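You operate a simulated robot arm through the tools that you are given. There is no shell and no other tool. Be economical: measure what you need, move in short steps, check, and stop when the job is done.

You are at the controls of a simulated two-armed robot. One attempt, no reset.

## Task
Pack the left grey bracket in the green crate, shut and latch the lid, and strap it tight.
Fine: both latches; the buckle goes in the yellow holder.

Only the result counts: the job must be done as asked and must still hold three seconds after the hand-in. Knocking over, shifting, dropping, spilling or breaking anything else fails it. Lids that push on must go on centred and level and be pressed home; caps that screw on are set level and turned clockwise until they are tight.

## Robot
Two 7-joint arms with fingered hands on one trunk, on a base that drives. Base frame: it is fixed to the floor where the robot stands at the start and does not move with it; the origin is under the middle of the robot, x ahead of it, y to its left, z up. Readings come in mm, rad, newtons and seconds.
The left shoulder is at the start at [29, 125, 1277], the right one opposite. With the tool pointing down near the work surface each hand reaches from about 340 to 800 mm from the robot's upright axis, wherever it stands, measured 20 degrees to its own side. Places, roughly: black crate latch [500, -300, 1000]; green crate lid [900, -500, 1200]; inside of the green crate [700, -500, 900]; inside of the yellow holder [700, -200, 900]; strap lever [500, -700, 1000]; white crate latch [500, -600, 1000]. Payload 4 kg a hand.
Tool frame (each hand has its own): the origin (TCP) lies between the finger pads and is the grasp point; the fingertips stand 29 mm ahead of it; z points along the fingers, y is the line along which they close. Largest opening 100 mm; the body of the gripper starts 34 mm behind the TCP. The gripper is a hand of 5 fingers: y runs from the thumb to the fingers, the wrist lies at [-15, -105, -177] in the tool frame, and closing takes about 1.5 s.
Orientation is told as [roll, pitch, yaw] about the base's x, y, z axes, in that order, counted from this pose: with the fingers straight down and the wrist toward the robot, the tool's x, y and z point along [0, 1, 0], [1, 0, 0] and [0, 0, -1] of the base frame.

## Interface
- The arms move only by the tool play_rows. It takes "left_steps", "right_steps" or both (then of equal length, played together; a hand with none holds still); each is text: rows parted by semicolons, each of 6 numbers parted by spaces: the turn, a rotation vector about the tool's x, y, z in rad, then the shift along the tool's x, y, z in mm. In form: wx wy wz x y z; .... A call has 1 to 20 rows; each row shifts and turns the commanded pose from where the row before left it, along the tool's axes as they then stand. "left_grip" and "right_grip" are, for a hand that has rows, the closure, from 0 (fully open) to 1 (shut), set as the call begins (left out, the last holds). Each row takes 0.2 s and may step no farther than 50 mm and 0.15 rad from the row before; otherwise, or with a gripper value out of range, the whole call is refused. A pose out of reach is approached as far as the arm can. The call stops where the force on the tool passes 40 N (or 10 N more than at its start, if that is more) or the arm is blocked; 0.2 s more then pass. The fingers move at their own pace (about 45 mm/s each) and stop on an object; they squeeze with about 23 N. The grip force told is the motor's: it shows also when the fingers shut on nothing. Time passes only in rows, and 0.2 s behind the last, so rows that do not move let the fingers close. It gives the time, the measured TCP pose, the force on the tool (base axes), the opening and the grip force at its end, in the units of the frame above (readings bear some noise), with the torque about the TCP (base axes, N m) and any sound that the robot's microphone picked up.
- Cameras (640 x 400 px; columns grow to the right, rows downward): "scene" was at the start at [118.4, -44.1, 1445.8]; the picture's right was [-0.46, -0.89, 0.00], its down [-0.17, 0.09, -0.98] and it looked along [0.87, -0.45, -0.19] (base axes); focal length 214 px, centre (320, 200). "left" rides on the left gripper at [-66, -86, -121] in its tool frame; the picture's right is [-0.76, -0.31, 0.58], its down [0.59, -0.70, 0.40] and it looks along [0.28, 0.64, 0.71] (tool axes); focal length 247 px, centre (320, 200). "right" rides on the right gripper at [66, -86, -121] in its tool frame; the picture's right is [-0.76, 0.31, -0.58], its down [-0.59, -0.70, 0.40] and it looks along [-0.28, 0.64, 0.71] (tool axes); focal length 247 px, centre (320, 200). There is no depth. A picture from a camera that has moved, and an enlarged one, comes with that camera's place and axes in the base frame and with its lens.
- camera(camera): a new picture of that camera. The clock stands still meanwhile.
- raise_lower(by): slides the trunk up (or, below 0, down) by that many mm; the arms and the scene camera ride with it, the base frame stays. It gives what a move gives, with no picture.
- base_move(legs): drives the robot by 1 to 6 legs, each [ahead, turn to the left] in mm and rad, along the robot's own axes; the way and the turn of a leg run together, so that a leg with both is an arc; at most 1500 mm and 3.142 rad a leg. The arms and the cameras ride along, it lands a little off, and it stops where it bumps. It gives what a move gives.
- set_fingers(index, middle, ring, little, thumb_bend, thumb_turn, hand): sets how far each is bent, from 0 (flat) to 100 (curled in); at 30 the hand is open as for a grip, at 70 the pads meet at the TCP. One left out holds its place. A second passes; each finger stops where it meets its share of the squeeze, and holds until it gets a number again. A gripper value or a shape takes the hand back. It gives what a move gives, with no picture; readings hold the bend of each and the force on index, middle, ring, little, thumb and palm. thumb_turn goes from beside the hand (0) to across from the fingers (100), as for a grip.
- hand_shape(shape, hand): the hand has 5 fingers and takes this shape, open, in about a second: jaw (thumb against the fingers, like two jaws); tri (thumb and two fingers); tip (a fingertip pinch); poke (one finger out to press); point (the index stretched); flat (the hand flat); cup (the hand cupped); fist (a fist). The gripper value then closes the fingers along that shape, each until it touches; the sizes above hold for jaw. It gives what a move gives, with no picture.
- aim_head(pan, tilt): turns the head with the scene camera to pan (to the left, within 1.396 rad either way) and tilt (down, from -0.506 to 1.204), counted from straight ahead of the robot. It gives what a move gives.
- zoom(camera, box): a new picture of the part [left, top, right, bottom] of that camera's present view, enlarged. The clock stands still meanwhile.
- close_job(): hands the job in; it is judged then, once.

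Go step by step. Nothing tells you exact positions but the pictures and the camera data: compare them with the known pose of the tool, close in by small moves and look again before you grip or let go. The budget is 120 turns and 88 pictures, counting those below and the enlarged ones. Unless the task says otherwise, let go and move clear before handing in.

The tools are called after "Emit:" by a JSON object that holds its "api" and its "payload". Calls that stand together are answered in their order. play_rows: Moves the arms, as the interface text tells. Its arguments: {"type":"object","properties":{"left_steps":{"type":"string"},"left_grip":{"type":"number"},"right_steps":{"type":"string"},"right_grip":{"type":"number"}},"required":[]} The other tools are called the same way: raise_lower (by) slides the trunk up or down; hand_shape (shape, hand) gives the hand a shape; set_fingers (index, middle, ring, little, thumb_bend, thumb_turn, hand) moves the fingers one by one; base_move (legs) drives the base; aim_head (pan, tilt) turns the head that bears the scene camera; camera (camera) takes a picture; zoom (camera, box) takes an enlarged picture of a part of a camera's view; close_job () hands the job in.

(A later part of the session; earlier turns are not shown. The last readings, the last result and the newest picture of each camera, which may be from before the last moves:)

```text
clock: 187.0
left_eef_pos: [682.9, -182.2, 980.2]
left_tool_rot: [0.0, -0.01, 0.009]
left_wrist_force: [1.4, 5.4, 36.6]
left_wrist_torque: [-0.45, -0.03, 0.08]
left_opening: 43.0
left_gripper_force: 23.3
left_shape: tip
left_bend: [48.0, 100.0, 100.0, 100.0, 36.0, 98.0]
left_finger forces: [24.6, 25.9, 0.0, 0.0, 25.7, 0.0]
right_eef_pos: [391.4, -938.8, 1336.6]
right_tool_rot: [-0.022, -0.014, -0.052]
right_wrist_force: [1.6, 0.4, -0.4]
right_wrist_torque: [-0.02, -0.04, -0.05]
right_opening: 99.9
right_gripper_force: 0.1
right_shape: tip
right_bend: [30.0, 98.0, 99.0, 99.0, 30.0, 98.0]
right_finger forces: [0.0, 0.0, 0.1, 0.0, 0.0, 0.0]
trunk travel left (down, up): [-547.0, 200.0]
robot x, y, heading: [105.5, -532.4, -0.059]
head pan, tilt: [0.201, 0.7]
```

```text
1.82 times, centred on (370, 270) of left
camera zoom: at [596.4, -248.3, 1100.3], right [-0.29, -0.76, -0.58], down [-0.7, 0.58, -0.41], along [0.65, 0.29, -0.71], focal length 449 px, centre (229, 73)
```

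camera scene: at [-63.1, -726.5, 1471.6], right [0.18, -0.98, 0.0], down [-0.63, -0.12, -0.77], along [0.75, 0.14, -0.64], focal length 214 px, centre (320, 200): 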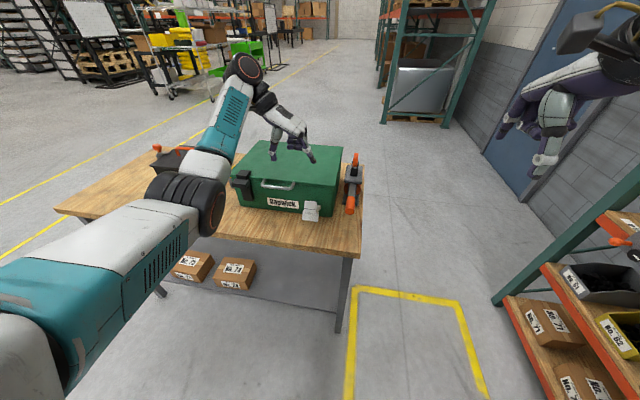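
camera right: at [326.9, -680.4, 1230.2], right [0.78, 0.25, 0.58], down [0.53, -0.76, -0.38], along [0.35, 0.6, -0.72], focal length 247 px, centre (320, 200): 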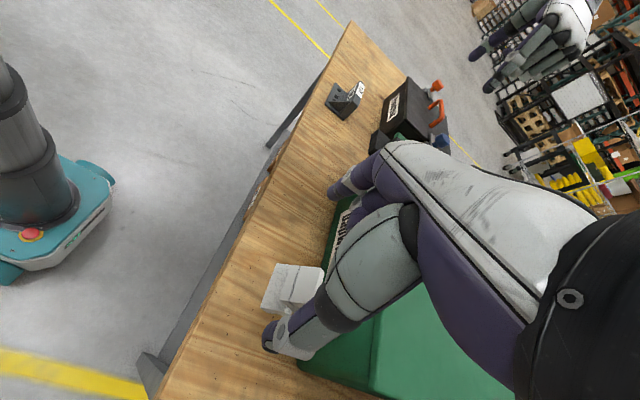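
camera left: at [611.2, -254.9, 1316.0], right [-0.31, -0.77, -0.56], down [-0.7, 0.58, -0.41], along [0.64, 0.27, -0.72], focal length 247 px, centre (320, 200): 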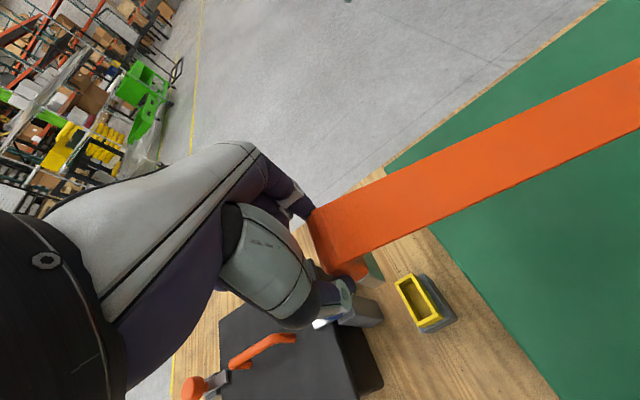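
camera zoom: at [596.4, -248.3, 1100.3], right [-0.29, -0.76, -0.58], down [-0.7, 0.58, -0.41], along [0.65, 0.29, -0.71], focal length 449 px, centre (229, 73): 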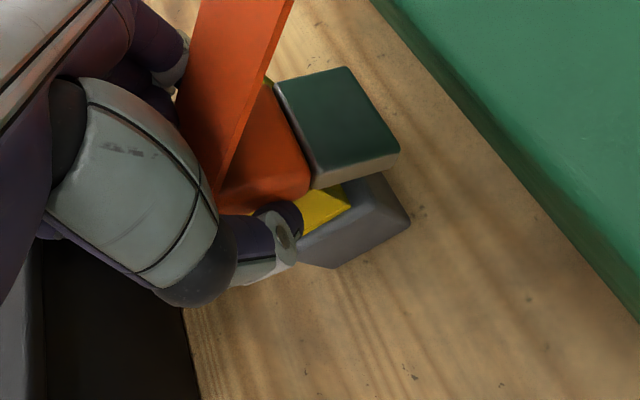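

The buckle has pivoted in the pinch so its tongue points toward the crate. I lift it and gently press the tongue against the lid's side edge to swing it back vertical, in small steps.

Emit:
{"api": "play_rows", "payload": {"left_steps": "0 0 0 0 0 -25;0 0 0 0 0 -30;0 0 0 0 0 -30;0 0.01 0 -10 0 0;0 0 0 -6 0 0;0 0 0 -6 0 0;0 0 0 -5 0 0;0 0 0 0 0 0"}}

Emit:
{"api": "play_rows", "payload": {"left_steps": "0 0 0 -4 0 0;0 0 0 -4 0 0;0 0 0 -3 0 0;0 0 0 0 0 0"}}

```text
clock: 188.8
left_eef_pos: [683.5, -209.8, 1059.3]
left_tool_rot: [0.007, 0.004, 0.009]
left_wrist_force: [0.6, 0.9, -1.1]
left_wrist_torque: [0.02, 0.01, -0.02]
left_opening: 40.5
left_gripper_force: 23.1
left_shape: tip
left_bend: [48.0, 98.0, 100.0, 100.0, 40.0, 100.0]
left_finger forces: [23.3, 2.7, 0.0, 0.0, 22.8, 0.0]
right_eef_pos: [393.4, -938.1, 1336.0]
right_tool_rot: [-0.022, -0.01, -0.05]
right_wrist_force: [0.1, 0.7, -0.1]
right_wrist_torque: [0.01, -0.01, 0.01]
right_opening: 99.9
right_gripper_force: 0.1
right_shape: tip
right_bend: [30.0, 98.0, 99.0, 99.0, 30.0, 98.0]
right_finger forces: [0.1, 0.1, 0.0, 0.1, 0.0, 0.0]
trunk travel left (down, up): [-547.0, 200.0]
robot x, y, heading: [104.0, -530.4, -0.048]
head pan, tilt: [0.201, 0.7]
```

```text
clock: 189.8
left_eef_pos: [685.0, -219.2, 1057.3]
left_tool_rot: [0.008, 0.004, 0.008]
left_wrist_force: [-0.3, 4.9, -0.9]
left_wrist_torque: [0.18, 0.06, 0.06]
left_opening: 40.1
left_gripper_force: 22.4
left_shape: tip
left_bend: [48.0, 100.0, 100.0, 100.0, 40.0, 100.0]
left_finger forces: [24.2, 0.0, 0.1, 0.1, 23.5, 0.0]
right_eef_pos: [394.8, -937.2, 1335.4]
right_tool_rot: [-0.021, -0.011, -0.051]
right_wrist_force: [0.3, 0.2, 0.6]
right_wrist_torque: [0.01, 0.01, -0.01]
right_opening: 100.1
right_gripper_force: 0.0
right_shape: tip
right_bend: [30.0, 98.0, 99.0, 99.0, 30.0, 98.0]
right_finger forces: [0.1, 0.1, 0.1, 0.1, 0.0, 0.0]
trunk travel left (down, up): [-547.0, 200.0]
robot x, y, heading: [102.7, -533.2, -0.053]
head pan, tilt: [0.201, 0.7]
```

Contact at about 5 N, and the middle finger unloaded, so the buckle is swinging back. I press a few more mm.

Emit:
{"api": "play_rows", "payload": {"left_steps": "0 0 0 -3 0 0;0 0 0 -3 0 0;0 0 0 -3 0 0;0 0 0 -3 0 0;0 0 0 0 0 0"}}

Emit:
{"api": "camera", "payload": {"camera": "left"}}

```text
clock: 191.0
left_eef_pos: [684.1, -230.7, 1058.6]
left_tool_rot: [0.005, 0.003, 0.009]
left_wrist_force: [0.4, 5.4, 1.1]
left_wrist_torque: [0.29, -0.06, 0.14]
left_opening: 39.8
left_gripper_force: 22.5
left_shape: tip
left_bend: [48.0, 100.0, 100.0, 100.0, 41.0, 100.0]
left_finger forces: [23.6, 0.1, 0.0, 0.0, 23.3, 0.0]
right_eef_pos: [394.0, -936.7, 1336.9]
right_tool_rot: [-0.022, -0.009, -0.05]
right_wrist_force: [0.3, -0.1, -0.1]
right_wrist_torque: [0.04, -0.01, -0.01]
right_opening: 100.0
right_gripper_force: 0.1
right_shape: tip
right_bend: [30.0, 98.0, 99.0, 99.0, 30.0, 98.0]
right_finger forces: [0.0, 0.1, 0.1, 0.0, 0.0, 0.1]
trunk travel left (down, up): [-547.0, 200.0]
robot x, y, heading: [108.4, -529.7, -0.053]
head pan, tilt: [0.201, 0.7]
```

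```text
5 pictures are left
camera left: at [598.0, -297.7, 1179.2], right [-0.3, -0.76, -0.58], down [-0.71, 0.59, -0.39], along [0.64, 0.29, -0.71], focal length 247 px, centre (320, 200)
```

left: 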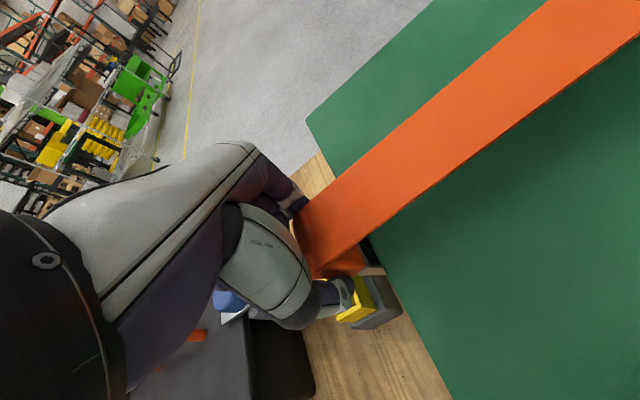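

It is nearly upright now. I press 4 mm more, and see whether the force rises as it comes flush.

Emit:
{"api": "play_rows", "payload": {"left_steps": "0 0 0 -2 0 0;0 0 0 -2 0 0;0 0 0 0 0 0"}}

```text
clock: 191.8
left_eef_pos: [683.4, -234.8, 1058.0]
left_tool_rot: [0.005, 0.004, 0.01]
left_wrist_force: [-0.7, 5.2, -0.4]
left_wrist_torque: [0.28, 0.0, 0.1]
left_opening: 40.0
left_gripper_force: 22.3
left_shape: tip
left_bend: [48.0, 100.0, 100.0, 100.0, 41.0, 100.0]
left_finger forces: [23.4, 0.0, 0.0, 0.0, 23.5, 0.0]
right_eef_pos: [394.7, -937.1, 1335.7]
right_tool_rot: [-0.021, -0.011, -0.052]
right_wrist_force: [0.6, -0.3, 0.3]
right_wrist_torque: [0.02, 0.01, 0.0]
right_opening: 100.1
right_gripper_force: 0.1
right_shape: tip
right_bend: [30.0, 98.0, 99.0, 99.0, 30.0, 98.0]
right_finger forces: [0.0, 0.1, 0.1, 0.1, 0.1, 0.1]
trunk travel left (down, up): [-547.0, 200.0]
robot x, y, heading: [103.2, -530.3, -0.053]
head pan, tilt: [0.201, 0.7]
```

The force is steady, so it is still rotating. I push up to 10 mm more in small steps.

Emit:
{"api": "play_rows", "payload": {"left_steps": "0 0 0 -3 0 0;0 0 0 -3 0 0;0 0 0 0 0 0"}}

Emit:
{"api": "play_rows", "payload": {"left_steps": "0 0 0 -2 0 0;0 0 0 -2 0 0;0 0 0 0 0 0"}}

```text
clock: 192.6
left_eef_pos: [683.3, -239.5, 1057.7]
left_tool_rot: [0.006, 0.004, 0.01]
left_wrist_force: [-1.1, 12.2, 0.3]
left_wrist_torque: [0.39, 0.02, 0.28]
left_opening: 39.8
left_gripper_force: 22.6
left_shape: tip
left_bend: [48.0, 100.0, 100.0, 100.0, 41.0, 100.0]
left_finger forces: [22.9, 0.0, 0.1, 0.0, 23.7, 0.1]
right_eef_pos: [395.2, -935.6, 1335.4]
right_tool_rot: [-0.023, -0.013, -0.052]
right_wrist_force: [0.0, 0.0, 0.4]
right_wrist_torque: [0.03, 0.02, 0.02]
right_opening: 99.9
right_gripper_force: 0.1
right_shape: tip
right_bend: [30.0, 98.0, 99.0, 99.0, 30.0, 98.0]
right_finger forces: [0.0, 0.0, 0.0, 0.0, 0.0, 0.0]
trunk travel left (down, up): [-547.0, 200.0]
robot x, y, heading: [100.4, -529.6, -0.06]
head pan, tilt: [0.201, 0.7]
```

```text
clock: 193.4
left_eef_pos: [683.8, -244.6, 1057.4]
left_tool_rot: [0.005, 0.002, 0.009]
left_wrist_force: [-0.5, 14.6, 4.0]
left_wrist_torque: [0.43, -0.05, 0.28]
left_opening: 39.6
left_gripper_force: 23.3
left_shape: tip
left_bend: [48.0, 100.0, 100.0, 100.0, 41.0, 100.0]
left_finger forces: [22.3, 0.0, 0.1, 0.1, 22.5, 0.0]
right_eef_pos: [395.4, -935.8, 1336.8]
right_tool_rot: [-0.023, -0.012, -0.051]
right_wrist_force: [1.1, -0.2, 0.2]
right_wrist_torque: [-0.03, -0.03, 0.01]
right_opening: 99.9
right_gripper_force: 0.0
right_shape: tip
right_bend: [30.0, 98.0, 99.0, 99.0, 30.0, 98.0]
right_finger forces: [0.0, 0.0, 0.1, 0.0, 0.0, 0.0]
trunk travel left (down, up): [-547.0, 200.0]
robot x, y, heading: [106.7, -528.3, -0.054]
head pan, tilt: [0.201, 0.7]
```

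It is now flush against the edge (force rose to 15 N). I back off, go above the holder and check with one picture.

Emit:
{"api": "play_rows", "payload": {"left_steps": "0 0 0 12 0 0;0 0 0 25 0 0;0 0 0 25 0 0;0 0 0 0 0 8;0 0 0 0 0 0"}}

Emit:
{"api": "zoom", "payload": {"camera": "left", "box": [260, 160, 480, 380]}}

```text
clock: 194.6
left_eef_pos: [683.2, -181.6, 1050.1]
left_tool_rot: [0.005, 0.004, 0.01]
left_wrist_force: [0.0, -0.2, -0.9]
left_wrist_torque: [0.04, -0.01, 0.0]
left_opening: 40.0
left_gripper_force: 23.3
left_shape: tip
left_bend: [48.0, 100.0, 100.0, 100.0, 41.0, 100.0]
left_finger forces: [21.7, 0.0, 0.1, 0.0, 21.7, 0.0]
right_eef_pos: [393.6, -936.8, 1336.4]
right_tool_rot: [-0.02, -0.01, -0.05]
right_wrist_force: [0.2, 0.0, 1.0]
right_wrist_torque: [-0.03, -0.02, 0.04]
right_opening: 99.6
right_gripper_force: 0.0
right_shape: tip
right_bend: [30.0, 98.0, 99.0, 99.0, 30.0, 98.0]
right_finger forces: [0.0, 0.1, 0.0, 0.1, 0.0, 0.0]
trunk travel left (down, up): [-547.0, 200.0]
robot x, y, heading: [107.5, -530.5, -0.055]
head pan, tilt: [0.201, 0.7]
```

```text
1.82 times, centred on (370, 270) of left
camera zoom: at [597.2, -249.7, 1170.7], right [-0.3, -0.76, -0.58], down [-0.71, 0.59, -0.39], along [0.64, 0.29, -0.71], focal length 449 px, centre (229, 73)
```

zoom: 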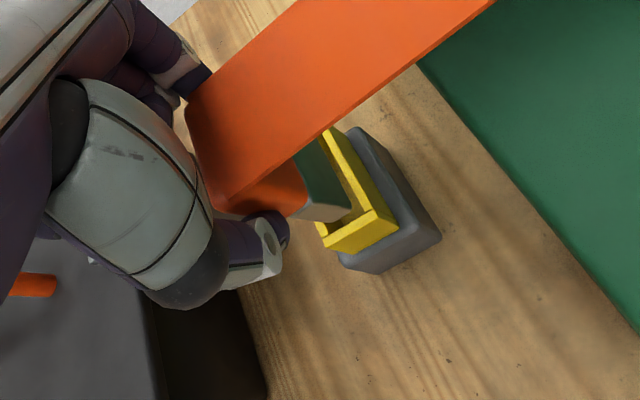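

The tongue is close to vertical; its tip is at about y -191 and a little toward the near wall. I shift (+9,+4) mm and lower with force feedback.

Emit:
{"api": "play_rows", "payload": {"left_steps": "0 0 0 4 9 0;0 0 0 0 0 10;0 0 0 0 0 10;0 0 0 0 0 8;0 0 0 0 0 6;0 0 0 0 0 6;0 0 0 0 0 6;0 0 0 0 0 5;0 0 0 0 0 5;0 0 0 0 0 0"}}

```text
clock: 196.3
left_eef_pos: [696.9, -173.2, 1011.3]
left_tool_rot: [0.012, -0.019, 0.018]
left_wrist_force: [-2.3, 4.8, 12.6]
left_wrist_torque: [0.01, 0.05, -0.03]
left_opening: 40.3
left_gripper_force: 22.1
left_shape: tip
left_bend: [48.0, 100.0, 100.0, 100.0, 39.0, 100.0]
left_finger forces: [22.6, 0.0, 0.0, 0.0, 24.6, 0.1]
right_eef_pos: [395.2, -937.7, 1335.8]
right_tool_rot: [-0.021, -0.011, -0.051]
right_wrist_force: [1.2, -0.7, 0.0]
right_wrist_torque: [0.01, 0.03, 0.01]
right_opening: 99.7
right_gripper_force: 0.0
right_shape: tip
right_bend: [30.0, 98.0, 99.0, 99.0, 30.0, 98.0]
right_finger forces: [0.1, 0.0, 0.0, 0.0, 0.1, 0.1]
trunk travel left (down, up): [-547.0, 200.0]
robot x, y, heading: [106.2, -532.1, -0.056]
head pan, tilt: [0.201, 0.7]
stopped in row 8 (left hand): the force on the tool passed its limit at 43 N (the readings are from after the stop); the commanded pose is now the measured one
```

The reaction locates the contact on the pocket's -y wall, since the tongue still leans that way. I lift, move 10 mm further to +y so that the tip enters, then lower.

Emit:
{"api": "play_rows", "payload": {"left_steps": "0 0 0 0 0 -12;-0.005 -0.012 -0.01 10 -3 0;0 0 0 0 0 6;0 0 0 0 0 5;0 0 0 0 0 5;0 0 0 0 0 4;0 0 0 0 0 4;0 0 0 0 0 0"}}

```text
clock: 198.1
left_eef_pos: [691.9, -166.5, 997.0]
left_tool_rot: [0.0, -0.02, 0.024]
left_wrist_force: [0.0, -2.8, 1.8]
left_wrist_torque: [-0.14, -0.02, -0.04]
left_opening: 40.9
left_gripper_force: 23.4
left_shape: tip
left_bend: [48.0, 100.0, 100.0, 100.0, 39.0, 100.0]
left_finger forces: [21.7, 0.0, 0.0, 0.0, 21.8, 0.0]
right_eef_pos: [394.8, -937.5, 1335.2]
right_tool_rot: [-0.019, -0.012, -0.052]
right_wrist_force: [-0.5, 0.2, -1.1]
right_wrist_torque: [0.01, 0.01, 0.01]
right_opening: 99.9
right_gripper_force: 0.0
right_shape: tip
right_bend: [30.0, 98.0, 99.0, 99.0, 30.0, 98.0]
right_finger forces: [0.0, 0.0, 0.0, 0.1, 0.1, 0.1]
trunk travel left (down, up): [-547.0, 200.0]
robot x, y, heading: [105.7, -532.9, -0.057]
head pan, tilt: [0.201, 0.7]
```

The tip is in the pocket (small side force from the +y wall). I follow that: move -y while lowering in small steps.

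Emit:
{"api": "play_rows", "payload": {"left_steps": "0 0 0 -3 0 3;0 0 0 -3 0 3;0 0 0 -3 0 3;0 0 0 -2 0 3;0 0 0 0 0 0"}}

```text
clock: 199.3
left_eef_pos: [692.7, -175.8, 988.9]
left_tool_rot: [0.002, -0.024, 0.025]
left_wrist_force: [1.2, 4.0, 13.9]
left_wrist_torque: [0.13, 0.19, 0.09]
left_opening: 40.6
left_gripper_force: 23.2
left_shape: tip
left_bend: [48.0, 100.0, 100.0, 100.0, 38.0, 100.0]
left_finger forces: [24.8, 1.0, 0.1, 0.1, 23.5, 0.1]
right_eef_pos: [393.0, -937.5, 1336.6]
right_tool_rot: [-0.021, -0.012, -0.053]
right_wrist_force: [-0.3, -0.8, -0.2]
right_wrist_torque: [-0.03, -0.01, -0.01]
right_opening: 99.7
right_gripper_force: 0.0
right_shape: tip
right_bend: [30.0, 98.0, 99.0, 99.0, 30.0, 98.0]
right_finger forces: [0.0, 0.0, 0.1, 0.0, 0.0, 0.0]
trunk travel left (down, up): [-547.0, 200.0]
robot x, y, heading: [101.1, -531.9, -0.06]
head pan, tilt: [0.201, 0.7]
```

Contact is now at the near (-x) end. I shift 4 mm to +x, straighten, and press on.

Emit:
{"api": "play_rows", "payload": {"left_steps": "0 0 0 0 0 -3;-0.02 0 0 1 4 0;0 0 0 0 0 3;0 0 0 -1 0 3;0 0 0 0 0 3;0 0 0 0 0 3;0 0 0 0 0 0"}}

```text
clock: 200.7
left_eef_pos: [700.7, -173.2, 985.9]
left_tool_rot: [0.0, -0.058, 0.025]
left_wrist_force: [-9.9, 1.0, 18.6]
left_wrist_torque: [0.08, 0.77, 0.08]
left_opening: 43.6
left_gripper_force: 22.7
left_shape: tip
left_bend: [50.0, 100.0, 100.0, 100.0, 35.0, 100.0]
left_finger forces: [20.2, 0.0, 0.1, 0.1, 30.3, 0.0]
right_eef_pos: [393.7, -938.6, 1335.8]
right_tool_rot: [-0.02, -0.013, -0.049]
right_wrist_force: [-0.2, 0.1, 0.6]
right_wrist_torque: [-0.01, 0.04, 0.0]
right_opening: 99.9
right_gripper_force: 0.2
right_shape: tip
right_bend: [30.0, 98.0, 99.0, 99.0, 30.0, 98.0]
right_finger forces: [0.0, 0.0, 0.1, 0.0, 0.0, 0.0]
trunk travel left (down, up): [-547.0, 200.0]
robot x, y, heading: [101.9, -529.0, -0.054]
head pan, tilt: [0.201, 0.7]
stopped in row 6 (left hand): the force on the tool passed its limit at 42 N (the readings are from after the stop); the commanded pose is now the measured one
```

Now it pushes against the far end, and my pitch correction had the wrong sign. I correct the pitch, go back 5 mm, and press again.

Emit:
{"api": "play_rows", "payload": {"left_steps": "0.03 0 0 0 -3 -3;0.028 0 0.02 0 -3 0;0 0 0 -2 0 2;0 0 0 -1 0 3;0 0 0 0 0 3;0 0 0 0 0 2;0 0 0 0 0 0"}}

Emit:
{"api": "zoom", "payload": {"camera": "left", "box": [260, 160, 480, 380]}}

```text
clock: 201.9
left_eef_pos: [698.1, -173.4, 987.2]
left_tool_rot: [0.003, -0.014, 0.008]
left_wrist_force: [-5.5, 2.1, 13.8]
left_wrist_torque: [0.08, 0.26, 0.02]
left_opening: 41.0
left_gripper_force: 23.5
left_shape: tip
left_bend: [48.0, 100.0, 100.0, 100.0, 40.0, 100.0]
left_finger forces: [21.5, 0.0, 0.1, 0.1, 27.1, 0.0]
right_eef_pos: [393.9, -937.5, 1336.1]
right_tool_rot: [-0.02, -0.014, -0.05]
right_wrist_force: [0.4, 0.4, 1.2]
right_wrist_torque: [0.03, 0.02, 0.02]
right_opening: 99.9
right_gripper_force: 0.0
right_shape: tip
right_bend: [30.0, 98.0, 99.0, 99.0, 30.0, 98.0]
right_finger forces: [0.0, 0.0, 0.0, 0.0, 0.1, 0.0]
trunk travel left (down, up): [-547.0, 200.0]
robot x, y, heading: [103.9, -530.6, -0.057]
head pan, tilt: [0.201, 0.7]
stopped in row 6 (left hand): the force on the tool passed its limit at 41 N (the readings are from after the stop); the commanded pose is now the measured one
```

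```text
1.82 times, centred on (370, 270) of left
camera zoom: at [609.9, -239.8, 1106.1], right [-0.29, -0.76, -0.58], down [-0.7, 0.58, -0.41], along [0.65, 0.29, -0.7], focal length 449 px, centre (229, 73)
```

zoom: 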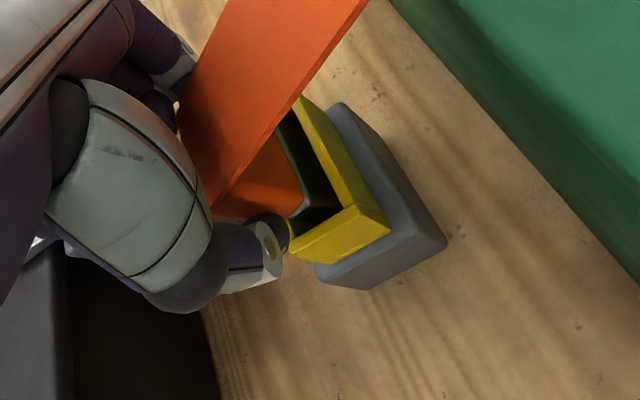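

The tongue is inside the pocket, with gaps at the -y and -x sides. I centre it by (-6,-7) mm and press down.

Emit:
{"api": "play_rows", "payload": {"left_steps": "0 0 0 0 0 -3;0.01 0 0 -4 -3 0;0 0 0 -3 -3 0;0 0 0 0 0 3;0 0 0 0 0 3;0 0 0 0 0 3;0 0 0 0 0 3;0 0 0 0 0 3;0 0 0 0 0 0"}}

```text
clock: 203.4
left_eef_pos: [694.2, -178.7, 986.9]
left_tool_rot: [0.001, -0.018, 0.01]
left_wrist_force: [-5.3, 0.9, 17.1]
left_wrist_torque: [0.06, 0.32, -0.01]
left_opening: 41.4
left_gripper_force: 22.9
left_shape: tip
left_bend: [48.0, 98.0, 100.0, 100.0, 38.0, 100.0]
left_finger forces: [22.2, 3.8, 0.0, 0.0, 26.6, 0.0]
right_eef_pos: [394.5, -938.0, 1336.0]
right_tool_rot: [-0.02, -0.013, -0.051]
right_wrist_force: [0.7, 1.1, 0.1]
right_wrist_torque: [-0.01, 0.07, -0.02]
right_opening: 99.9
right_gripper_force: 0.1
right_shape: tip
right_bend: [30.0, 98.0, 99.0, 99.0, 30.0, 98.0]
right_finger forces: [0.0, 0.0, 0.0, 0.0, 0.1, 0.1]
trunk travel left (down, up): [-547.0, 200.0]
robot x, y, heading: [105.1, -529.1, -0.053]
head pan, tilt: [0.201, 0.7]
stopped in row 7 (left hand): the force on the tool passed its limit at 42 N (the readings are from after the stop); the commanded pose is now the measured one
```

It stops at the same depth (z≈987) every time, with a load on the floor, so it is seated the way it sat in the dock. I ease off, open the fingers and lift away, then look.

Emit:
{"api": "play_rows", "payload": {"left_steps": "0 0 0 0 0 -1;0 0 0 0 0 0;0 0 0 0 0 0;0 0 0 0 0 0;0 0 0 0 0 0;0 0 0 0 0 0;0 0 0 0 0 -10;0 0 0 0 0 -20;0 0 0 0 0 -40;0 0 0 0 0 -45;0 0 0 0 -10 -45;0 0 0 0 -20 -40;0 0 0 0 0 0", "left_grip": 0}}

Emit:
{"api": "aim_head", "payload": {"pan": -0.05, "tilt": 0.75}}

Emit:
{"api": "camera", "payload": {"camera": "scene"}}

```text
clock: 206.2
left_eef_pos: [663.0, -183.7, 1184.2]
left_tool_rot: [-0.001, -0.011, 0.009]
left_wrist_force: [-0.1, 0.8, -0.1]
left_wrist_torque: [0.01, 0.03, -0.02]
left_opening: 99.8
left_gripper_force: 0.1
left_shape: tip
left_bend: [30.0, 98.0, 99.0, 99.0, 30.0, 98.0]
left_finger forces: [0.1, 0.1, 0.1, 0.0, 0.0, 0.1]
right_eef_pos: [395.8, -936.4, 1336.0]
right_tool_rot: [-0.02, -0.01, -0.051]
right_wrist_force: [0.3, 0.4, -0.1]
right_wrist_torque: [-0.01, 0.0, -0.03]
right_opening: 100.2
right_gripper_force: 0.0
right_shape: tip
right_bend: [30.0, 98.0, 99.0, 99.0, 30.0, 98.0]
right_finger forces: [0.0, 0.0, 0.0, 0.1, 0.0, 0.0]
trunk travel left (down, up): [-547.0, 200.0]
robot x, y, heading: [105.2, -533.8, -0.054]
head pan, tilt: [0.201, 0.7]
```

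```text
clock: 207.0
left_eef_pos: [663.8, -182.7, 1183.7]
left_tool_rot: [0.0, -0.012, 0.01]
left_wrist_force: [0.0, -0.7, 0.0]
left_wrist_torque: [-0.02, -0.01, 0.0]
left_opening: 99.5
left_gripper_force: 0.1
left_shape: tip
left_bend: [30.0, 98.0, 99.0, 99.0, 30.0, 98.0]
left_finger forces: [0.2, 0.1, 0.0, 0.2, 0.0, 0.0]
right_eef_pos: [395.1, -937.6, 1335.4]
right_tool_rot: [-0.022, -0.01, -0.05]
right_wrist_force: [0.2, 0.5, -0.3]
right_wrist_torque: [-0.01, -0.01, 0.02]
right_opening: 99.9
right_gripper_force: 0.0
right_shape: tip
right_bend: [30.0, 98.0, 99.0, 99.0, 30.0, 98.0]
right_finger forces: [0.0, 0.0, 0.0, 0.0, 0.0, 0.0]
trunk travel left (down, up): [-547.0, 200.0]
robot x, y, heading: [103.7, -530.1, -0.05]
head pan, tilt: [-0.051, 0.75]
```

```text
2 pictures are left
camera scene: at [215.8, -542.7, 1467.4], right [-0.1, -0.99, 0.0], down [-0.68, 0.07, -0.73], along [0.73, -0.08, -0.68], focal length 214 px, centre (320, 200)
```

scene: 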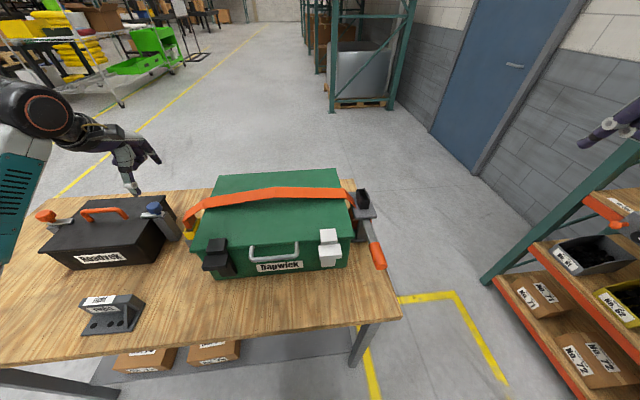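

The buckle stays in the holder and the strap lies across the lid. The lever's grip runs along x from about [484,-727,977] to [550,-727,975], with its pivot further back. I will lift it from underneath with the right hand, fingers pointing left, so I close that hand and roll it 90°.

Emit:
{"api": "hand_shape", "payload": {"shape": "jaw", "hand": "right"}}

Emit:
{"api": "play_rows", "payload": {"right_steps": "0 0 0.05 20 5 25;0 0 0 20 5 25;0 0 0 20 5 25;0 0 0 20 5 25;0 0.145 0 0 0 0;0 0.145 0 0 0 0;0 0.145 0 0 0 0;0 0.145 0 0 0 0;0 0.145 0 0 0 0;0 0.145 0 0 0 0;0 0.145 0 0 0 0;0 0.145 0 0 0 0;0 0.145 0 0 0 0;0 0.145 0 0 0 0;0 0.12 0 0 0 0;0 0 0 0 0 0", "right_grip": 1}}

```text
clock: 207.9
left_eef_pos: [662.4, -183.4, 1182.8]
left_tool_rot: [0.0, -0.012, 0.009]
left_wrist_force: [0.5, 0.0, 0.2]
left_wrist_torque: [-0.03, 0.0, 0.0]
left_opening: 99.8
left_gripper_force: 0.1
left_shape: tip
left_bend: [30.0, 98.0, 99.0, 99.0, 30.0, 98.0]
left_finger forces: [0.1, 0.1, 0.0, 0.0, 0.0, 0.1]
right_eef_pos: [396.1, -936.9, 1336.7]
right_tool_rot: [-0.018, -0.011, -0.052]
right_wrist_force: [0.1, -0.9, 0.3]
right_wrist_torque: [0.0, -0.02, 0.0]
right_opening: 100.0
right_gripper_force: 0.1
right_shape: jaw
right_bend: [30.0, 30.0, 30.0, 30.0, 30.0, 98.0]
right_finger forces: [0.0, 0.0, 0.0, 0.0, 0.1, 0.0]
trunk travel left (down, up): [-547.0, 200.0]
robot x, y, heading: [104.1, -525.9, -0.054]
head pan, tilt: [-0.051, 0.75]
```

```text
clock: 211.3
left_eef_pos: [662.6, -183.2, 1184.8]
left_tool_rot: [0.001, -0.011, 0.007]
left_wrist_force: [-0.2, 0.0, 0.2]
left_wrist_torque: [0.01, 0.03, 0.02]
left_opening: 100.2
left_gripper_force: 0.0
left_shape: tip
left_bend: [30.0, 98.0, 99.0, 99.0, 30.0, 98.0]
left_finger forces: [0.1, 0.0, 0.1, 0.0, 0.0, 0.1]
right_eef_pos: [437.0, -871.9, 1239.8]
right_tool_rot: [1.551, -0.012, -0.1]
right_wrist_force: [-0.6, -0.5, 0.5]
right_wrist_torque: [-0.01, 0.01, 0.02]
right_opening: 0.0
right_gripper_force: 22.6
right_shape: jaw
right_bend: [70.0, 70.0, 70.0, 70.0, 70.0, 100.0]
right_finger forces: [0.1, 0.1, 0.0, 0.0, 0.0, 0.1]
right hand out of reach, approached as far as the arm can: row 3, 4
trunk travel left (down, up): [-547.0, 200.0]
robot x, y, heading: [103.8, -532.0, -0.053]
head pan, tilt: [-0.051, 0.75]
```

The roll worked (tool x is now up, y forward, z left). I take the closed fingertip shape, bring the hand outside the table edge beside the grip, and descend to just below the grip's height.

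Emit:
{"api": "hand_shape", "payload": {"shape": "tip", "hand": "right"}}

Emit:
{"api": "play_rows", "payload": {"right_steps": "0.1 0.02 0 0 0 0;0 0 0 0 26 28;0 0 0 0 26 28;0 0 0 0 26 28;0 0 0 -42 0 0;0 0 0 -42 0 0;0 0 0 -42 0 0;0 0 0 -42 0 0;0 0 0 -42 0 0;0 0 0 -42 0 0;0 0 0 -44 0 0;0 0 0 0 0 0", "right_grip": 1}}

```text
clock: 212.2
left_eef_pos: [663.4, -182.5, 1184.4]
left_tool_rot: [0.001, -0.013, 0.008]
left_wrist_force: [0.9, -0.2, 0.3]
left_wrist_torque: [0.03, 0.01, -0.01]
left_opening: 100.0
left_gripper_force: 0.0
left_shape: tip
left_bend: [30.0, 98.0, 99.0, 99.0, 30.0, 98.0]
left_finger forces: [0.0, 0.0, 0.0, 0.1, 0.0, 0.1]
right_eef_pos: [436.4, -871.3, 1239.4]
right_tool_rot: [1.55, -0.013, -0.099]
right_wrist_force: [0.3, 0.9, -0.3]
right_wrist_torque: [-0.04, 0.01, -0.02]
right_opening: 99.7
right_gripper_force: 0.1
right_shape: tip
right_bend: [30.0, 98.0, 99.0, 99.0, 30.0, 98.0]
right_finger forces: [0.1, 0.0, 0.0, 0.0, 0.0, 0.0]
trunk travel left (down, up): [-547.0, 200.0]
robot x, y, heading: [107.3, -534.4, -0.051]
head pan, tilt: [-0.051, 0.75]
```

```text
clock: 214.8
left_eef_pos: [662.9, -183.4, 1184.4]
left_tool_rot: [0.0, -0.012, 0.009]
left_wrist_force: [-0.1, -0.1, 0.8]
left_wrist_torque: [-0.05, 0.02, -0.01]
left_opening: 99.8
left_gripper_force: 0.0
left_shape: tip
left_bend: [30.0, 98.0, 99.0, 99.0, 30.0, 98.0]
left_finger forces: [0.0, 0.0, 0.0, 0.0, 0.0, 0.0]
right_eef_pos: [360.5, -854.6, 1137.1]
right_tool_rot: [1.569, -0.012, -0.001]
right_wrist_force: [-0.7, 0.3, 0.4]
right_wrist_torque: [0.0, -0.02, 0.01]
right_opening: 0.0
right_gripper_force: 23.0
right_shape: tip
right_bend: [70.0, 100.0, 100.0, 100.0, 70.0, 100.0]
right_finger forces: [0.0, 0.0, 0.0, 0.1, 0.0, 0.0]
right hand out of reach, approached as far as the arm can: row 3, 4, 5, 6, 7, 8, 9, 10, 11
trunk travel left (down, up): [-547.0, 200.0]
robot x, y, heading: [103.9, -531.2, -0.056]
head pan, tilt: [-0.051, 0.75]
```

The wrist cannot bend that way from here; standing further right makes the pose natural. I back off, shift 320 mm to the right and then continue.

Emit:
{"api": "play_rows", "payload": {"right_steps": "0 0 0 40 0 0;0 0 0 40 0 0;0 0 0 40 0 0;0 0 0 0 0 0"}}

Emit:
{"api": "base_move", "payload": {"legs": [[-100, 0], [0, -1.516], [320, 0], [0, 1.571]]}}

```text
clock: 215.8
left_eef_pos: [663.5, -183.0, 1184.7]
left_tool_rot: [0.0, -0.011, 0.009]
left_wrist_force: [-0.3, 0.0, 0.2]
left_wrist_torque: [0.0, -0.03, 0.01]
left_opening: 99.9
left_gripper_force: 0.1
left_shape: tip
left_bend: [30.0, 98.0, 99.0, 99.0, 30.0, 98.0]
left_finger forces: [0.1, 0.1, 0.0, 0.0, 0.0, 0.0]
right_eef_pos: [359.7, -852.2, 1255.8]
right_tool_rot: [1.57, -0.01, -0.001]
right_wrist_force: [0.7, -0.2, -0.6]
right_wrist_torque: [-0.02, 0.01, -0.06]
right_opening: 0.0
right_gripper_force: 22.9
right_shape: tip
right_bend: [70.0, 100.0, 100.0, 100.0, 70.0, 100.0]
right_finger forces: [0.0, 0.0, 0.1, 0.1, 0.0, 0.1]
trunk travel left (down, up): [-547.0, 200.0]
robot x, y, heading: [107.7, -530.7, -0.05]
head pan, tilt: [-0.051, 0.75]
```

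```text
clock: 226.4
left_eef_pos: [538.6, -456.8, 1185.0]
left_tool_rot: [0.0, -0.012, 0.07]
left_wrist_force: [-0.9, 0.1, -0.1]
left_wrist_torque: [0.01, 0.0, 0.01]
left_opening: 99.7
left_gripper_force: 0.1
left_shape: tip
left_bend: [30.0, 98.0, 99.0, 99.0, 30.0, 98.0]
left_finger forces: [0.0, 0.1, 0.1, 0.0, 0.0, 0.0]
right_eef_pos: [276.1, -1145.1, 1256.1]
right_tool_rot: [1.569, -0.01, 0.061]
right_wrist_force: [0.1, 0.0, -1.3]
right_wrist_torque: [-0.01, -0.01, -0.01]
right_opening: 0.0
right_gripper_force: 23.0
right_shape: tip
right_bend: [70.0, 100.0, 100.0, 100.0, 70.0, 100.0]
right_finger forces: [0.0, 0.2, 0.0, 0.1, 0.0, 0.0]
trunk travel left (down, up): [-547.0, 200.0]
robot x, y, heading: [1.0, -842.2, 0.009]
head pan, tilt: [-0.051, 0.75]
```

Now I move the right hand beside the grip and down.

Emit:
{"api": "play_rows", "payload": {"right_steps": "-0.06 0 0 0 0 0;0 0 0 -15.6 24 35;0 0 0 -15.6 24 35;0 0 0 -15.6 24 35;0 0 0 -15.6 24 35;0 0 0 -15.6 24 35;0 0 0 -15.6 24 35;0 0 0 -15.6 24 35;0 0 0 -15.6 24 35;0 0 0 -15.6 24 35;0 0 0 -15.6 24 35;0 0 0 -40 0 0;0 0 0 -40 0 0;0 0 0 -40 0 0;0 0 0 -37 0 0;0 0 0 0 0 0"}}

```text
clock: 229.8
left_eef_pos: [538.0, -457.6, 1183.8]
left_tool_rot: [0.0, -0.012, 0.069]
left_wrist_force: [-0.1, -0.1, 0.3]
left_wrist_torque: [0.01, 0.01, -0.04]
left_opening: 99.8
left_gripper_force: 0.0
left_shape: tip
left_bend: [30.0, 98.0, 99.0, 99.0, 30.0, 98.0]
left_finger forces: [0.1, 0.1, 0.0, 0.1, 0.0, 0.1]
right_eef_pos: [288.7, -1055.5, 1187.8]
right_tool_rot: [1.567, -0.01, 0.002]
right_wrist_force: [-0.5, -0.5, -1.0]
right_wrist_torque: [0.02, 0.04, 0.0]
right_opening: 0.0
right_gripper_force: 23.4
right_shape: tip
right_bend: [70.0, 100.0, 100.0, 100.0, 70.0, 100.0]
right_finger forces: [0.0, 0.1, 0.1, 0.0, 0.1, 0.0]
right hand out of reach, approached as far as the arm can: row 4, 5, 6, 7, 8, 9, 10, 11, 12, 13, 14, 15
trunk travel left (down, up): [-547.0, 200.0]
robot x, y, heading: [0.8, -841.1, 0.004]
head pan, tilt: [-0.051, 0.75]
```

The wrist is still wound up in the old arm posture. I unroll the hand, move it forward, and roll it again there.

Emit:
{"api": "play_rows", "payload": {"right_steps": "0 -0.145 0 10 0 0;0 -0.145 0 10 0 0;0 -0.145 0 0 0 0;0 -0.145 0 0 0 0;0 -0.145 0 0 0 0;0 -0.145 0 0 0 0;0 -0.145 0 0 0 0;0 -0.145 0 0 0 0;0 -0.145 0 0 0 0;0 -0.145 0 0 0 0;0 -0.12 0 0 0 0;0 0 0 0 0 0"}}

Emit:
{"api": "play_rows", "payload": {"right_steps": "0 0 0 35 30 0;0 0 0 35 30 0;0 0 0 35 30 0;0 0 0 35 30 0;0 0 0 35 30 0;0 0 0 35 30 0;0 0 0 20 30 0;0 0 0 0 0 0"}}

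```text
clock: 232.4
left_eef_pos: [538.8, -457.1, 1184.6]
left_tool_rot: [0.0, -0.013, 0.07]
left_wrist_force: [-0.3, 0.5, -0.2]
left_wrist_torque: [-0.01, 0.01, -0.02]
left_opening: 99.9
left_gripper_force: 0.1
left_shape: tip
left_bend: [30.0, 98.0, 99.0, 99.0, 30.0, 98.0]
left_finger forces: [0.1, 0.0, 0.0, 0.0, 0.0, 0.1]
right_eef_pos: [374.7, -1125.9, 1201.6]
right_tool_rot: [-0.001, -0.009, 0.002]
right_wrist_force: [-0.4, -0.3, 0.8]
right_wrist_torque: [0.02, -0.02, -0.01]
right_opening: 0.0
right_gripper_force: 22.8
right_shape: tip
right_bend: [70.0, 100.0, 100.0, 100.0, 70.0, 100.0]
right_finger forces: [0.0, 0.1, 0.1, 0.0, 0.0, 0.0]
right hand out of reach, approached as far as the arm can: row 3, 4, 5, 6, 7, 8, 9, 10, 11
trunk travel left (down, up): [-547.0, 200.0]
robot x, y, heading: [1.5, -836.8, 0.01]
head pan, tilt: [-0.051, 0.75]
```

```text
clock: 234.2
left_eef_pos: [538.5, -456.9, 1184.1]
left_tool_rot: [0.0, -0.012, 0.071]
left_wrist_force: [-0.3, -0.4, 0.4]
left_wrist_torque: [0.0, 0.02, -0.01]
left_opening: 99.6
left_gripper_force: 0.0
left_shape: tip
left_bend: [30.0, 98.0, 99.0, 99.0, 30.0, 98.0]
left_finger forces: [0.0, 0.0, 0.0, 0.0, 0.0, 0.0]
right_eef_pos: [583.8, -896.6, 1204.6]
right_tool_rot: [-0.003, -0.013, 0.001]
right_wrist_force: [0.3, -0.2, -0.6]
right_wrist_torque: [-0.03, -0.01, -0.02]
right_opening: 0.1
right_gripper_force: 23.2
right_shape: tip
right_bend: [70.0, 100.0, 100.0, 100.0, 70.0, 100.0]
right_finger forces: [0.0, 0.0, 0.1, 0.0, 0.0, 0.1]
trunk travel left (down, up): [-547.0, 200.0]
robot x, y, heading: [-1.2, -842.1, 0.006]
head pan, tilt: [-0.051, 0.75]
```

The left hand's 90° pose is proven, and from here it fits the lever. I pull the right hand back and bring the left hand near the lever, yawed -90° again.

Emit:
{"api": "play_rows", "payload": {"left_steps": "0 0 0 -45 -8 0;0 0 0 -45 -8 0;0 0 0 -45 -8 0;0 0 0 -45 -8 0;0 0 0.14 0 0 0;0 0 0.14 0 0 0;0 0 0.14 0 0 0;0 0 0.14 0 0 0;0 0 0.14 0 0 0;0 0 0.14 0 0 0;0 0 0.14 0 0 0;0 0 0.14 0 0 0;0 0 0.14 0 0 0;0 0 0.14 0 0 0;0 0 0.14 0 0 0;0 0 0.101 0 0 0;0 0 0 0 0 0", "right_steps": "0 0 0 -10 -35 0;0 0 0 -10 -35 0;0 0 0 -10 -35 0;0 0 0 -10 -35 0;0 0 0 0 0 0;0 0 0 0 0 0;0 0 0 0 0 0;0 0 0 0 0 0;0 0 0 0 0 0;0 0 0 0 0 0;0 0 0 0 0 0;0 0 0 0 0 0;0 0 0 0 0 0;0 0 0 0 0 0;0 0 0 0 0 0;0 0 0 0 0 0;0 0 0 0 0 0", "left_grip": 0}}

```text
clock: 237.8
left_eef_pos: [520.1, -638.2, 1183.8]
left_tool_rot: [0.011, 0.0, -1.571]
left_wrist_force: [0.0, -0.2, -0.7]
left_wrist_torque: [0.0, -0.01, 0.01]
left_opening: 99.9
left_gripper_force: 0.1
left_shape: tip
left_bend: [30.0, 98.0, 99.0, 99.0, 30.0, 98.0]
left_finger forces: [0.1, 0.0, 0.1, 0.1, 0.0, 0.1]
right_eef_pos: [443.2, -936.4, 1201.1]
right_tool_rot: [-0.001, -0.011, 0.002]
right_wrist_force: [-0.1, -0.2, -0.1]
right_wrist_torque: [-0.02, 0.03, -0.01]
right_opening: 0.0
right_gripper_force: 22.9
right_shape: tip
right_bend: [70.0, 100.0, 100.0, 100.0, 70.0, 100.0]
right_finger forces: [0.1, 0.1, 0.1, 0.0, 0.0, 0.0]
trunk travel left (down, up): [-547.0, 200.0]
robot x, y, heading: [4.8, -841.0, 0.014]
head pan, tilt: [-0.051, 0.75]
```

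The yaw is fine. I move over the grip at about [503,-727] and descend slowly.

Emit:
{"api": "play_rows", "payload": {"left_steps": "0 0 0 -6 30 0;0 0 0 -6 30 0;0 0 0 -5 28 0;0 0 0 0 0 45;0 0 0 0 0 45;0 0 0 0 0 45;0 0 0 0 0 30;0 0 0 0 0 10;0 0 0 0 0 8;0 0 0 0 0 6;0 0 0 0 0 0"}}

Emit:
{"api": "camera", "payload": {"camera": "left"}}

```text
clock: 240.2
left_eef_pos: [505.5, -725.8, 995.1]
left_tool_rot: [0.013, 0.0, -1.572]
left_wrist_force: [-0.5, -0.6, -0.1]
left_wrist_torque: [0.0, 0.01, 0.01]
left_opening: 100.0
left_gripper_force: 0.0
left_shape: tip
left_bend: [30.0, 98.0, 99.0, 99.0, 30.0, 98.0]
left_finger forces: [0.1, 0.1, 0.1, 0.1, 0.0, 0.0]
right_eef_pos: [443.4, -937.1, 1201.0]
right_tool_rot: [-0.001, -0.01, 0.002]
right_wrist_force: [-0.5, -0.2, -0.8]
right_wrist_torque: [0.0, 0.01, 0.0]
right_opening: 0.0
right_gripper_force: 23.0
right_shape: tip
right_bend: [70.0, 100.0, 100.0, 100.0, 70.0, 100.0]
right_finger forces: [0.1, 0.0, 0.1, 0.0, 0.0, 0.0]
trunk travel left (down, up): [-547.0, 200.0]
robot x, y, heading: [1.3, -839.3, 0.008]
head pan, tilt: [-0.051, 0.75]
```

```text
1 pictures are left
camera left: at [437.6, -640.6, 1114.6], right [-0.75, 0.31, -0.59], down [0.59, 0.7, -0.39], along [0.29, -0.64, -0.71], focal length 247 px, centre (320, 200)
```

left: 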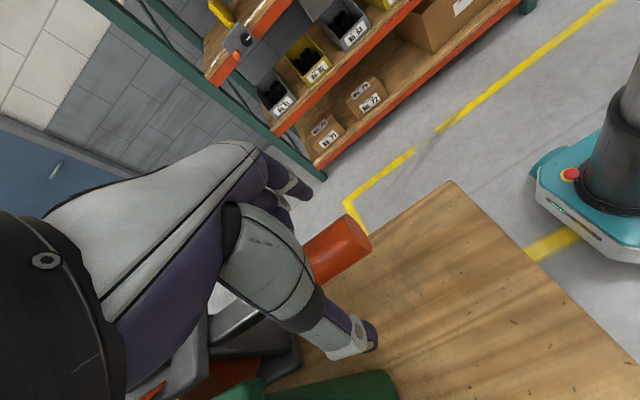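

The grip end lies between index and thumb. I pinch it and test the lift.

Emit:
{"api": "play_rows", "payload": {"left_steps": "0 0 0 0 0 4;0 0 0 0 0 0;0 0 0 0 0 0;0 0 0 0 0 0;0 0 0 0 0 0;0 0 0 0 0 0;0 0 0 0 0 0;0 0 0 0 0 0;0 0 0 0 0 0", "left_grip": 1}}

Emit:
{"api": "play_rows", "payload": {"left_steps": "0 0 0 0 0 -5;0 0 0 0 0 -6;0 0 0 1 0 -8;0 0 0 0 0 0"}}

```text
clock: 242.2
left_eef_pos: [505.8, -727.3, 991.1]
left_tool_rot: [0.012, 0.0, -1.57]
left_wrist_force: [-1.1, -0.8, -1.8]
left_wrist_torque: [-0.02, -0.02, 0.01]
left_opening: 26.5
left_gripper_force: 22.7
left_shape: tip
left_bend: [58.0, 100.0, 100.0, 100.0, 47.0, 100.0]
left_finger forces: [21.3, 0.1, 0.1, 0.0, 20.3, 0.0]
right_eef_pos: [442.4, -935.7, 1201.1]
right_tool_rot: [-0.001, -0.011, 0.003]
right_wrist_force: [0.0, -0.4, 0.2]
right_wrist_torque: [0.0, -0.02, -0.02]
right_opening: 0.0
right_gripper_force: 22.9
right_shape: tip
right_bend: [70.0, 100.0, 100.0, 100.0, 70.0, 100.0]
right_finger forces: [0.0, 0.1, 0.0, 0.0, 0.0, 0.1]
trunk travel left (down, up): [-547.0, 200.0]
robot x, y, heading: [2.6, -840.9, 0.008]
head pan, tilt: [-0.051, 0.75]
```

```text
clock: 243.2
left_eef_pos: [505.9, -725.4, 1010.7]
left_tool_rot: [0.016, -0.001, -1.57]
left_wrist_force: [-0.3, -0.2, 1.1]
left_wrist_torque: [0.0, -0.02, 0.01]
left_opening: 12.1
left_gripper_force: 23.2
left_shape: tip
left_bend: [73.0, 100.0, 100.0, 100.0, 80.0, 100.0]
left_finger forces: [0.0, 0.0, 0.0, 0.1, 0.0, 0.1]
right_eef_pos: [443.1, -935.8, 1201.3]
right_tool_rot: [-0.001, -0.015, 0.002]
right_wrist_force: [0.6, 0.6, 0.0]
right_wrist_torque: [0.0, -0.02, 0.02]
right_opening: 0.0
right_gripper_force: 23.1
right_shape: tip
right_bend: [70.0, 100.0, 100.0, 100.0, 70.0, 100.0]
right_finger forces: [0.0, 0.1, 0.0, 0.1, 0.0, 0.0]
trunk travel left (down, up): [-547.0, 200.0]
robot x, y, heading: [0.8, -838.1, 0.01]
head pan, tilt: [-0.051, 0.75]
```

The pinch was too high on the round grip and slipped off. I open, go about 20 mm lower, and pinch below the centre line.

Emit:
{"api": "play_rows", "payload": {"left_steps": "0 0 0 0 0 0;0 0 0 0 0 0;0 0 0 0 0 0;0 0 0 0 0 0;0 0 0 0 0 0;0 0 0 0 0 0;0 0 0 0 0 12;0 0 0 0 0 10;0 0 0 0 0 8;0 0 0 0 0 6;0 0 0 0 0 4;0 0 0 0 0 0", "left_grip": 0}}

Emit:
{"api": "play_rows", "payload": {"left_steps": "0 0 0 0 0 0;0 0 0 0 0 0;0 0 0 0 0 0;0 0 0 0 0 0;0 0 0 0 0 0;0 0 0 0 0 0;0 0 0 0 0 0;0 0 0 0 0 0", "left_grip": 1}}

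```text
clock: 245.8
left_eef_pos: [506.1, -726.1, 969.4]
left_tool_rot: [0.011, 0.0, -1.571]
left_wrist_force: [-1.0, -0.7, 2.5]
left_wrist_torque: [-0.01, -0.03, 0.0]
left_opening: 99.8
left_gripper_force: 0.0
left_shape: tip
left_bend: [30.0, 98.0, 99.0, 100.0, 30.0, 98.0]
left_finger forces: [0.1, 1.9, 0.0, 0.0, 0.0, 0.0]
right_eef_pos: [442.8, -937.0, 1201.4]
right_tool_rot: [-0.003, -0.011, 0.002]
right_wrist_force: [-0.1, -0.6, 0.4]
right_wrist_torque: [0.02, 0.01, -0.04]
right_opening: 0.1
right_gripper_force: 23.1
right_shape: tip
right_bend: [70.0, 100.0, 100.0, 100.0, 70.0, 100.0]
right_finger forces: [0.1, 0.0, 0.0, 0.0, 0.1, 0.1]
trunk travel left (down, up): [-547.0, 200.0]
robot x, y, heading: [1.7, -836.5, 0.008]
head pan, tilt: [-0.051, 0.75]
```

```text
clock: 247.7
left_eef_pos: [507.2, -726.9, 969.8]
left_tool_rot: [0.012, -0.001, -1.57]
left_wrist_force: [0.3, -6.1, 1.3]
left_wrist_torque: [0.03, -0.06, 0.05]
left_opening: 25.7
left_gripper_force: 22.8
left_shape: tip
left_bend: [58.0, 99.0, 100.0, 100.0, 50.0, 100.0]
left_finger forces: [24.8, 4.6, 0.0, 0.1, 19.0, 0.1]
right_eef_pos: [442.8, -935.9, 1200.2]
right_tool_rot: [0.0, -0.01, 0.003]
right_wrist_force: [-0.9, 1.1, 1.2]
right_wrist_torque: [-0.02, -0.02, 0.02]
right_opening: 0.2
right_gripper_force: 23.1
right_shape: tip
right_bend: [70.0, 100.0, 100.0, 100.0, 70.0, 100.0]
right_finger forces: [0.1, 0.0, 0.0, 0.0, 0.0, 0.0]
trunk travel left (down, up): [-547.0, 200.0]
robot x, y, heading: [4.7, -838.5, 0.0]
head pan, tilt: [-0.051, 0.75]
```

It is gripped low, with the curled finger on top. I test the lift gently.

Emit:
{"api": "play_rows", "payload": {"left_steps": "0 0 0 0 0 -4;0 0 0 0 0 -4;0 0 0 0 0 -4;0 0 0 0 0 0"}}

```text
clock: 248.7
left_eef_pos: [506.2, -725.5, 979.4]
left_tool_rot: [0.006, 0.004, -1.572]
left_wrist_force: [1.7, -7.3, -17.3]
left_wrist_torque: [-0.05, 0.02, 0.05]
left_opening: 25.3
left_gripper_force: 23.1
left_shape: tip
left_bend: [58.0, 100.0, 100.0, 100.0, 51.0, 100.0]
left_finger forces: [26.5, 0.1, 0.0, 0.0, 21.6, 0.1]
right_eef_pos: [442.1, -937.3, 1200.8]
right_tool_rot: [0.001, -0.011, 0.003]
right_wrist_force: [0.0, 0.5, 0.6]
right_wrist_torque: [0.03, -0.02, -0.01]
right_opening: 0.0
right_gripper_force: 22.6
right_shape: tip
right_bend: [70.0, 100.0, 100.0, 100.0, 70.0, 100.0]
right_finger forces: [0.1, 0.0, 0.0, 0.1, 0.1, 0.1]
trunk travel left (down, up): [-547.0, 200.0]
robot x, y, heading: [0.4, -839.4, 0.01]
head pan, tilt: [-0.051, 0.75]
```

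There is 17 N resistance, and it may be moving. I continue a little along the arc.

Emit:
{"api": "play_rows", "payload": {"left_steps": "0 0 0 1 0 -5;0 0 0 1 0 -5;0 0 0 0 0 0"}}

```text
clock: 249.2
left_eef_pos: [506.0, -726.3, 980.6]
left_tool_rot: [-0.004, 0.009, -1.572]
left_wrist_force: [8.1, -6.1, -22.2]
left_wrist_torque: [-0.06, -0.07, 0.12]
left_opening: 23.2
left_gripper_force: 23.1
left_shape: tip
left_bend: [57.0, 100.0, 100.0, 100.0, 53.0, 100.0]
left_finger forces: [25.7, 0.0, 0.1, 0.0, 23.4, 0.1]
right_eef_pos: [444.5, -936.8, 1200.3]
right_tool_rot: [-0.003, -0.008, 0.002]
right_wrist_force: [-0.5, 0.7, -1.0]
right_wrist_torque: [0.01, -0.01, 0.03]
right_opening: 0.0
right_gripper_force: 23.0
right_shape: tip
right_bend: [70.0, 100.0, 100.0, 100.0, 70.0, 100.0]
right_finger forces: [0.0, 0.0, 0.0, 0.1, 0.0, 0.0]
trunk travel left (down, up): [-547.0, 200.0]
robot x, y, heading: [1.7, -837.3, 0.006]
head pan, tilt: [-0.051, 0.75]
stopped in row 2 (left hand): the force on the tool passed its limit at 43 N (the readings are from after the stop); the commanded pose is now the measured one
```

Upward is blocked. I try pressing the lever down instead.

Emit:
{"api": "play_rows", "payload": {"left_steps": "0 0 0 0 0 6;0 0 0 0 0 6;0 0 0 0 0 5;0 0 0 0 0 5;0 0 0 0 0 5;0 0 0 0 0 0"}}

```text
clock: 250.6
left_eef_pos: [507.4, -726.0, 956.7]
left_tool_rot: [0.003, 0.007, -1.571]
left_wrist_force: [12.9, -6.5, 5.1]
left_wrist_torque: [-0.06, -0.16, 0.24]
left_opening: 24.5
left_gripper_force: 23.1
left_shape: tip
left_bend: [57.0, 100.0, 100.0, 100.0, 52.0, 100.0]
left_finger forces: [28.5, 0.1, 0.0, 0.0, 20.0, 0.0]
right_eef_pos: [444.5, -937.8, 1200.0]
right_tool_rot: [0.0, -0.011, 0.002]
right_wrist_force: [0.3, -0.4, -1.1]
right_wrist_torque: [-0.01, 0.03, -0.02]
right_opening: 0.1
right_gripper_force: 22.8
right_shape: tip
right_bend: [70.0, 100.0, 100.0, 100.0, 70.0, 100.0]
right_finger forces: [0.0, 0.0, 0.0, 0.0, 0.1, 0.0]
trunk travel left (down, up): [-547.0, 200.0]
robot x, y, heading: [2.8, -838.3, 0.011]
head pan, tilt: [-0.051, 0.75]
```

It goes down with little force, pulling slightly to +x as an arc would. I follow it down and forward.

Emit:
{"api": "play_rows", "payload": {"left_steps": "0 0 0 4 0 4;0 0 0 3 0 5;0 0 0 2 0 5;0 0 0 3 0 5;0 0 0 0 0 0"}}

```text
clock: 251.8
left_eef_pos: [514.1, -727.1, 939.5]
left_tool_rot: [0.004, 0.007, -1.574]
left_wrist_force: [-20.4, -6.8, 15.8]
left_wrist_torque: [1.27, -1.31, 0.46]
left_opening: 25.2
left_gripper_force: 23.0
left_shape: tip
left_bend: [57.0, 100.0, 100.0, 100.0, 52.0, 100.0]
left_finger forces: [26.1, 0.0, 0.0, 0.1, 20.0, 0.0]
right_eef_pos: [438.6, -938.9, 1202.2]
right_tool_rot: [-0.001, -0.014, 0.001]
right_wrist_force: [0.5, 0.0, 0.6]
right_wrist_torque: [0.01, 0.02, 0.04]
right_opening: 0.2
right_gripper_force: 23.0
right_shape: tip
right_bend: [70.0, 100.0, 100.0, 100.0, 70.0, 100.0]
right_finger forces: [0.0, 0.0, 0.0, 0.0, 0.0, 0.1]
trunk travel left (down, up): [-547.0, 200.0]
robot x, y, heading: [5.4, -837.9, 0.012]
head pan, tilt: [-0.051, 0.75]
```

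The left hand's body touches the crate's edge, so I release and lift away. The right hand, coming straight down, will press the lever instead.

Emit:
{"api": "play_rows", "payload": {"left_steps": "0 0 0 -5 0 -5;0 0 0 -3 0 -3;0 0 0 0 0 0;0 0 0 0 0 0;0 0 0 0 0 0;0 0 0 0 0 0;0 0 0 0 0 0;0 0 0 0 0 -30;0 0 0 0 0 -40;0 0 0 0 0 -45;0 0 0 0 0 -45;0 0 0 0 0 -45;0 0 0 0 -45 0;0 0 0 0 -45 0;0 0 0 0 -45 0;0 0 0 0 -45 0;0 0 0 0 0 0", "left_grip": 0}}

Emit:
{"api": "play_rows", "payload": {"right_steps": "0 0 0 40 11 10;0 0 0 40 11 10;0 0 0 40 11 10;0 0 0 40 11 10;0 0 0 40 11 10;0 0 0 0 0 0"}}

```text
clock: 255.4
left_eef_pos: [507.5, -545.8, 1152.7]
left_tool_rot: [0.001, 0.005, -1.572]
left_wrist_force: [-0.1, -0.3, -0.3]
left_wrist_torque: [0.0, 0.0, 0.01]
left_opening: 100.0
left_gripper_force: 0.1
left_shape: tip
left_bend: [30.0, 98.0, 99.0, 99.0, 30.0, 98.0]
left_finger forces: [0.1, 0.1, 0.0, 0.0, 0.0, 0.0]
right_eef_pos: [442.8, -936.6, 1201.7]
right_tool_rot: [-0.002, -0.012, 0.001]
right_wrist_force: [0.2, 0.1, 0.3]
right_wrist_torque: [0.05, -0.01, -0.01]
right_opening: 0.0
right_gripper_force: 23.2
right_shape: tip
right_bend: [70.0, 100.0, 100.0, 100.0, 70.0, 100.0]
right_finger forces: [0.1, 0.0, 0.0, 0.0, 0.0, 0.0]
trunk travel left (down, up): [-547.0, 200.0]
robot x, y, heading: [2.0, -845.7, 0.01]
head pan, tilt: [-0.051, 0.75]
```

```text
clock: 256.8
left_eef_pos: [506.7, -547.6, 1151.9]
left_tool_rot: [0.004, 0.009, -1.572]
left_wrist_force: [-0.2, 0.0, -0.4]
left_wrist_torque: [0.0, -0.04, 0.03]
left_opening: 99.8
left_gripper_force: 0.0
left_shape: tip
left_bend: [30.0, 98.0, 99.0, 99.0, 30.0, 98.0]
left_finger forces: [0.0, 0.1, 0.0, 0.0, 0.1, 0.0]
right_eef_pos: [496.8, -738.2, 1151.0]
right_tool_rot: [-0.002, -0.011, 0.002]
right_wrist_force: [0.0, -0.2, 0.6]
right_wrist_torque: [0.0, 0.03, 0.0]
right_opening: 0.0
right_gripper_force: 22.9
right_shape: tip
right_bend: [70.0, 100.0, 100.0, 100.0, 70.0, 100.0]
right_finger forces: [0.1, 0.1, 0.1, 0.0, 0.0, 0.0]
trunk travel left (down, up): [-547.0, 200.0]
robot x, y, heading: [2.8, -839.4, 0.009]
head pan, tilt: [-0.051, 0.75]
```

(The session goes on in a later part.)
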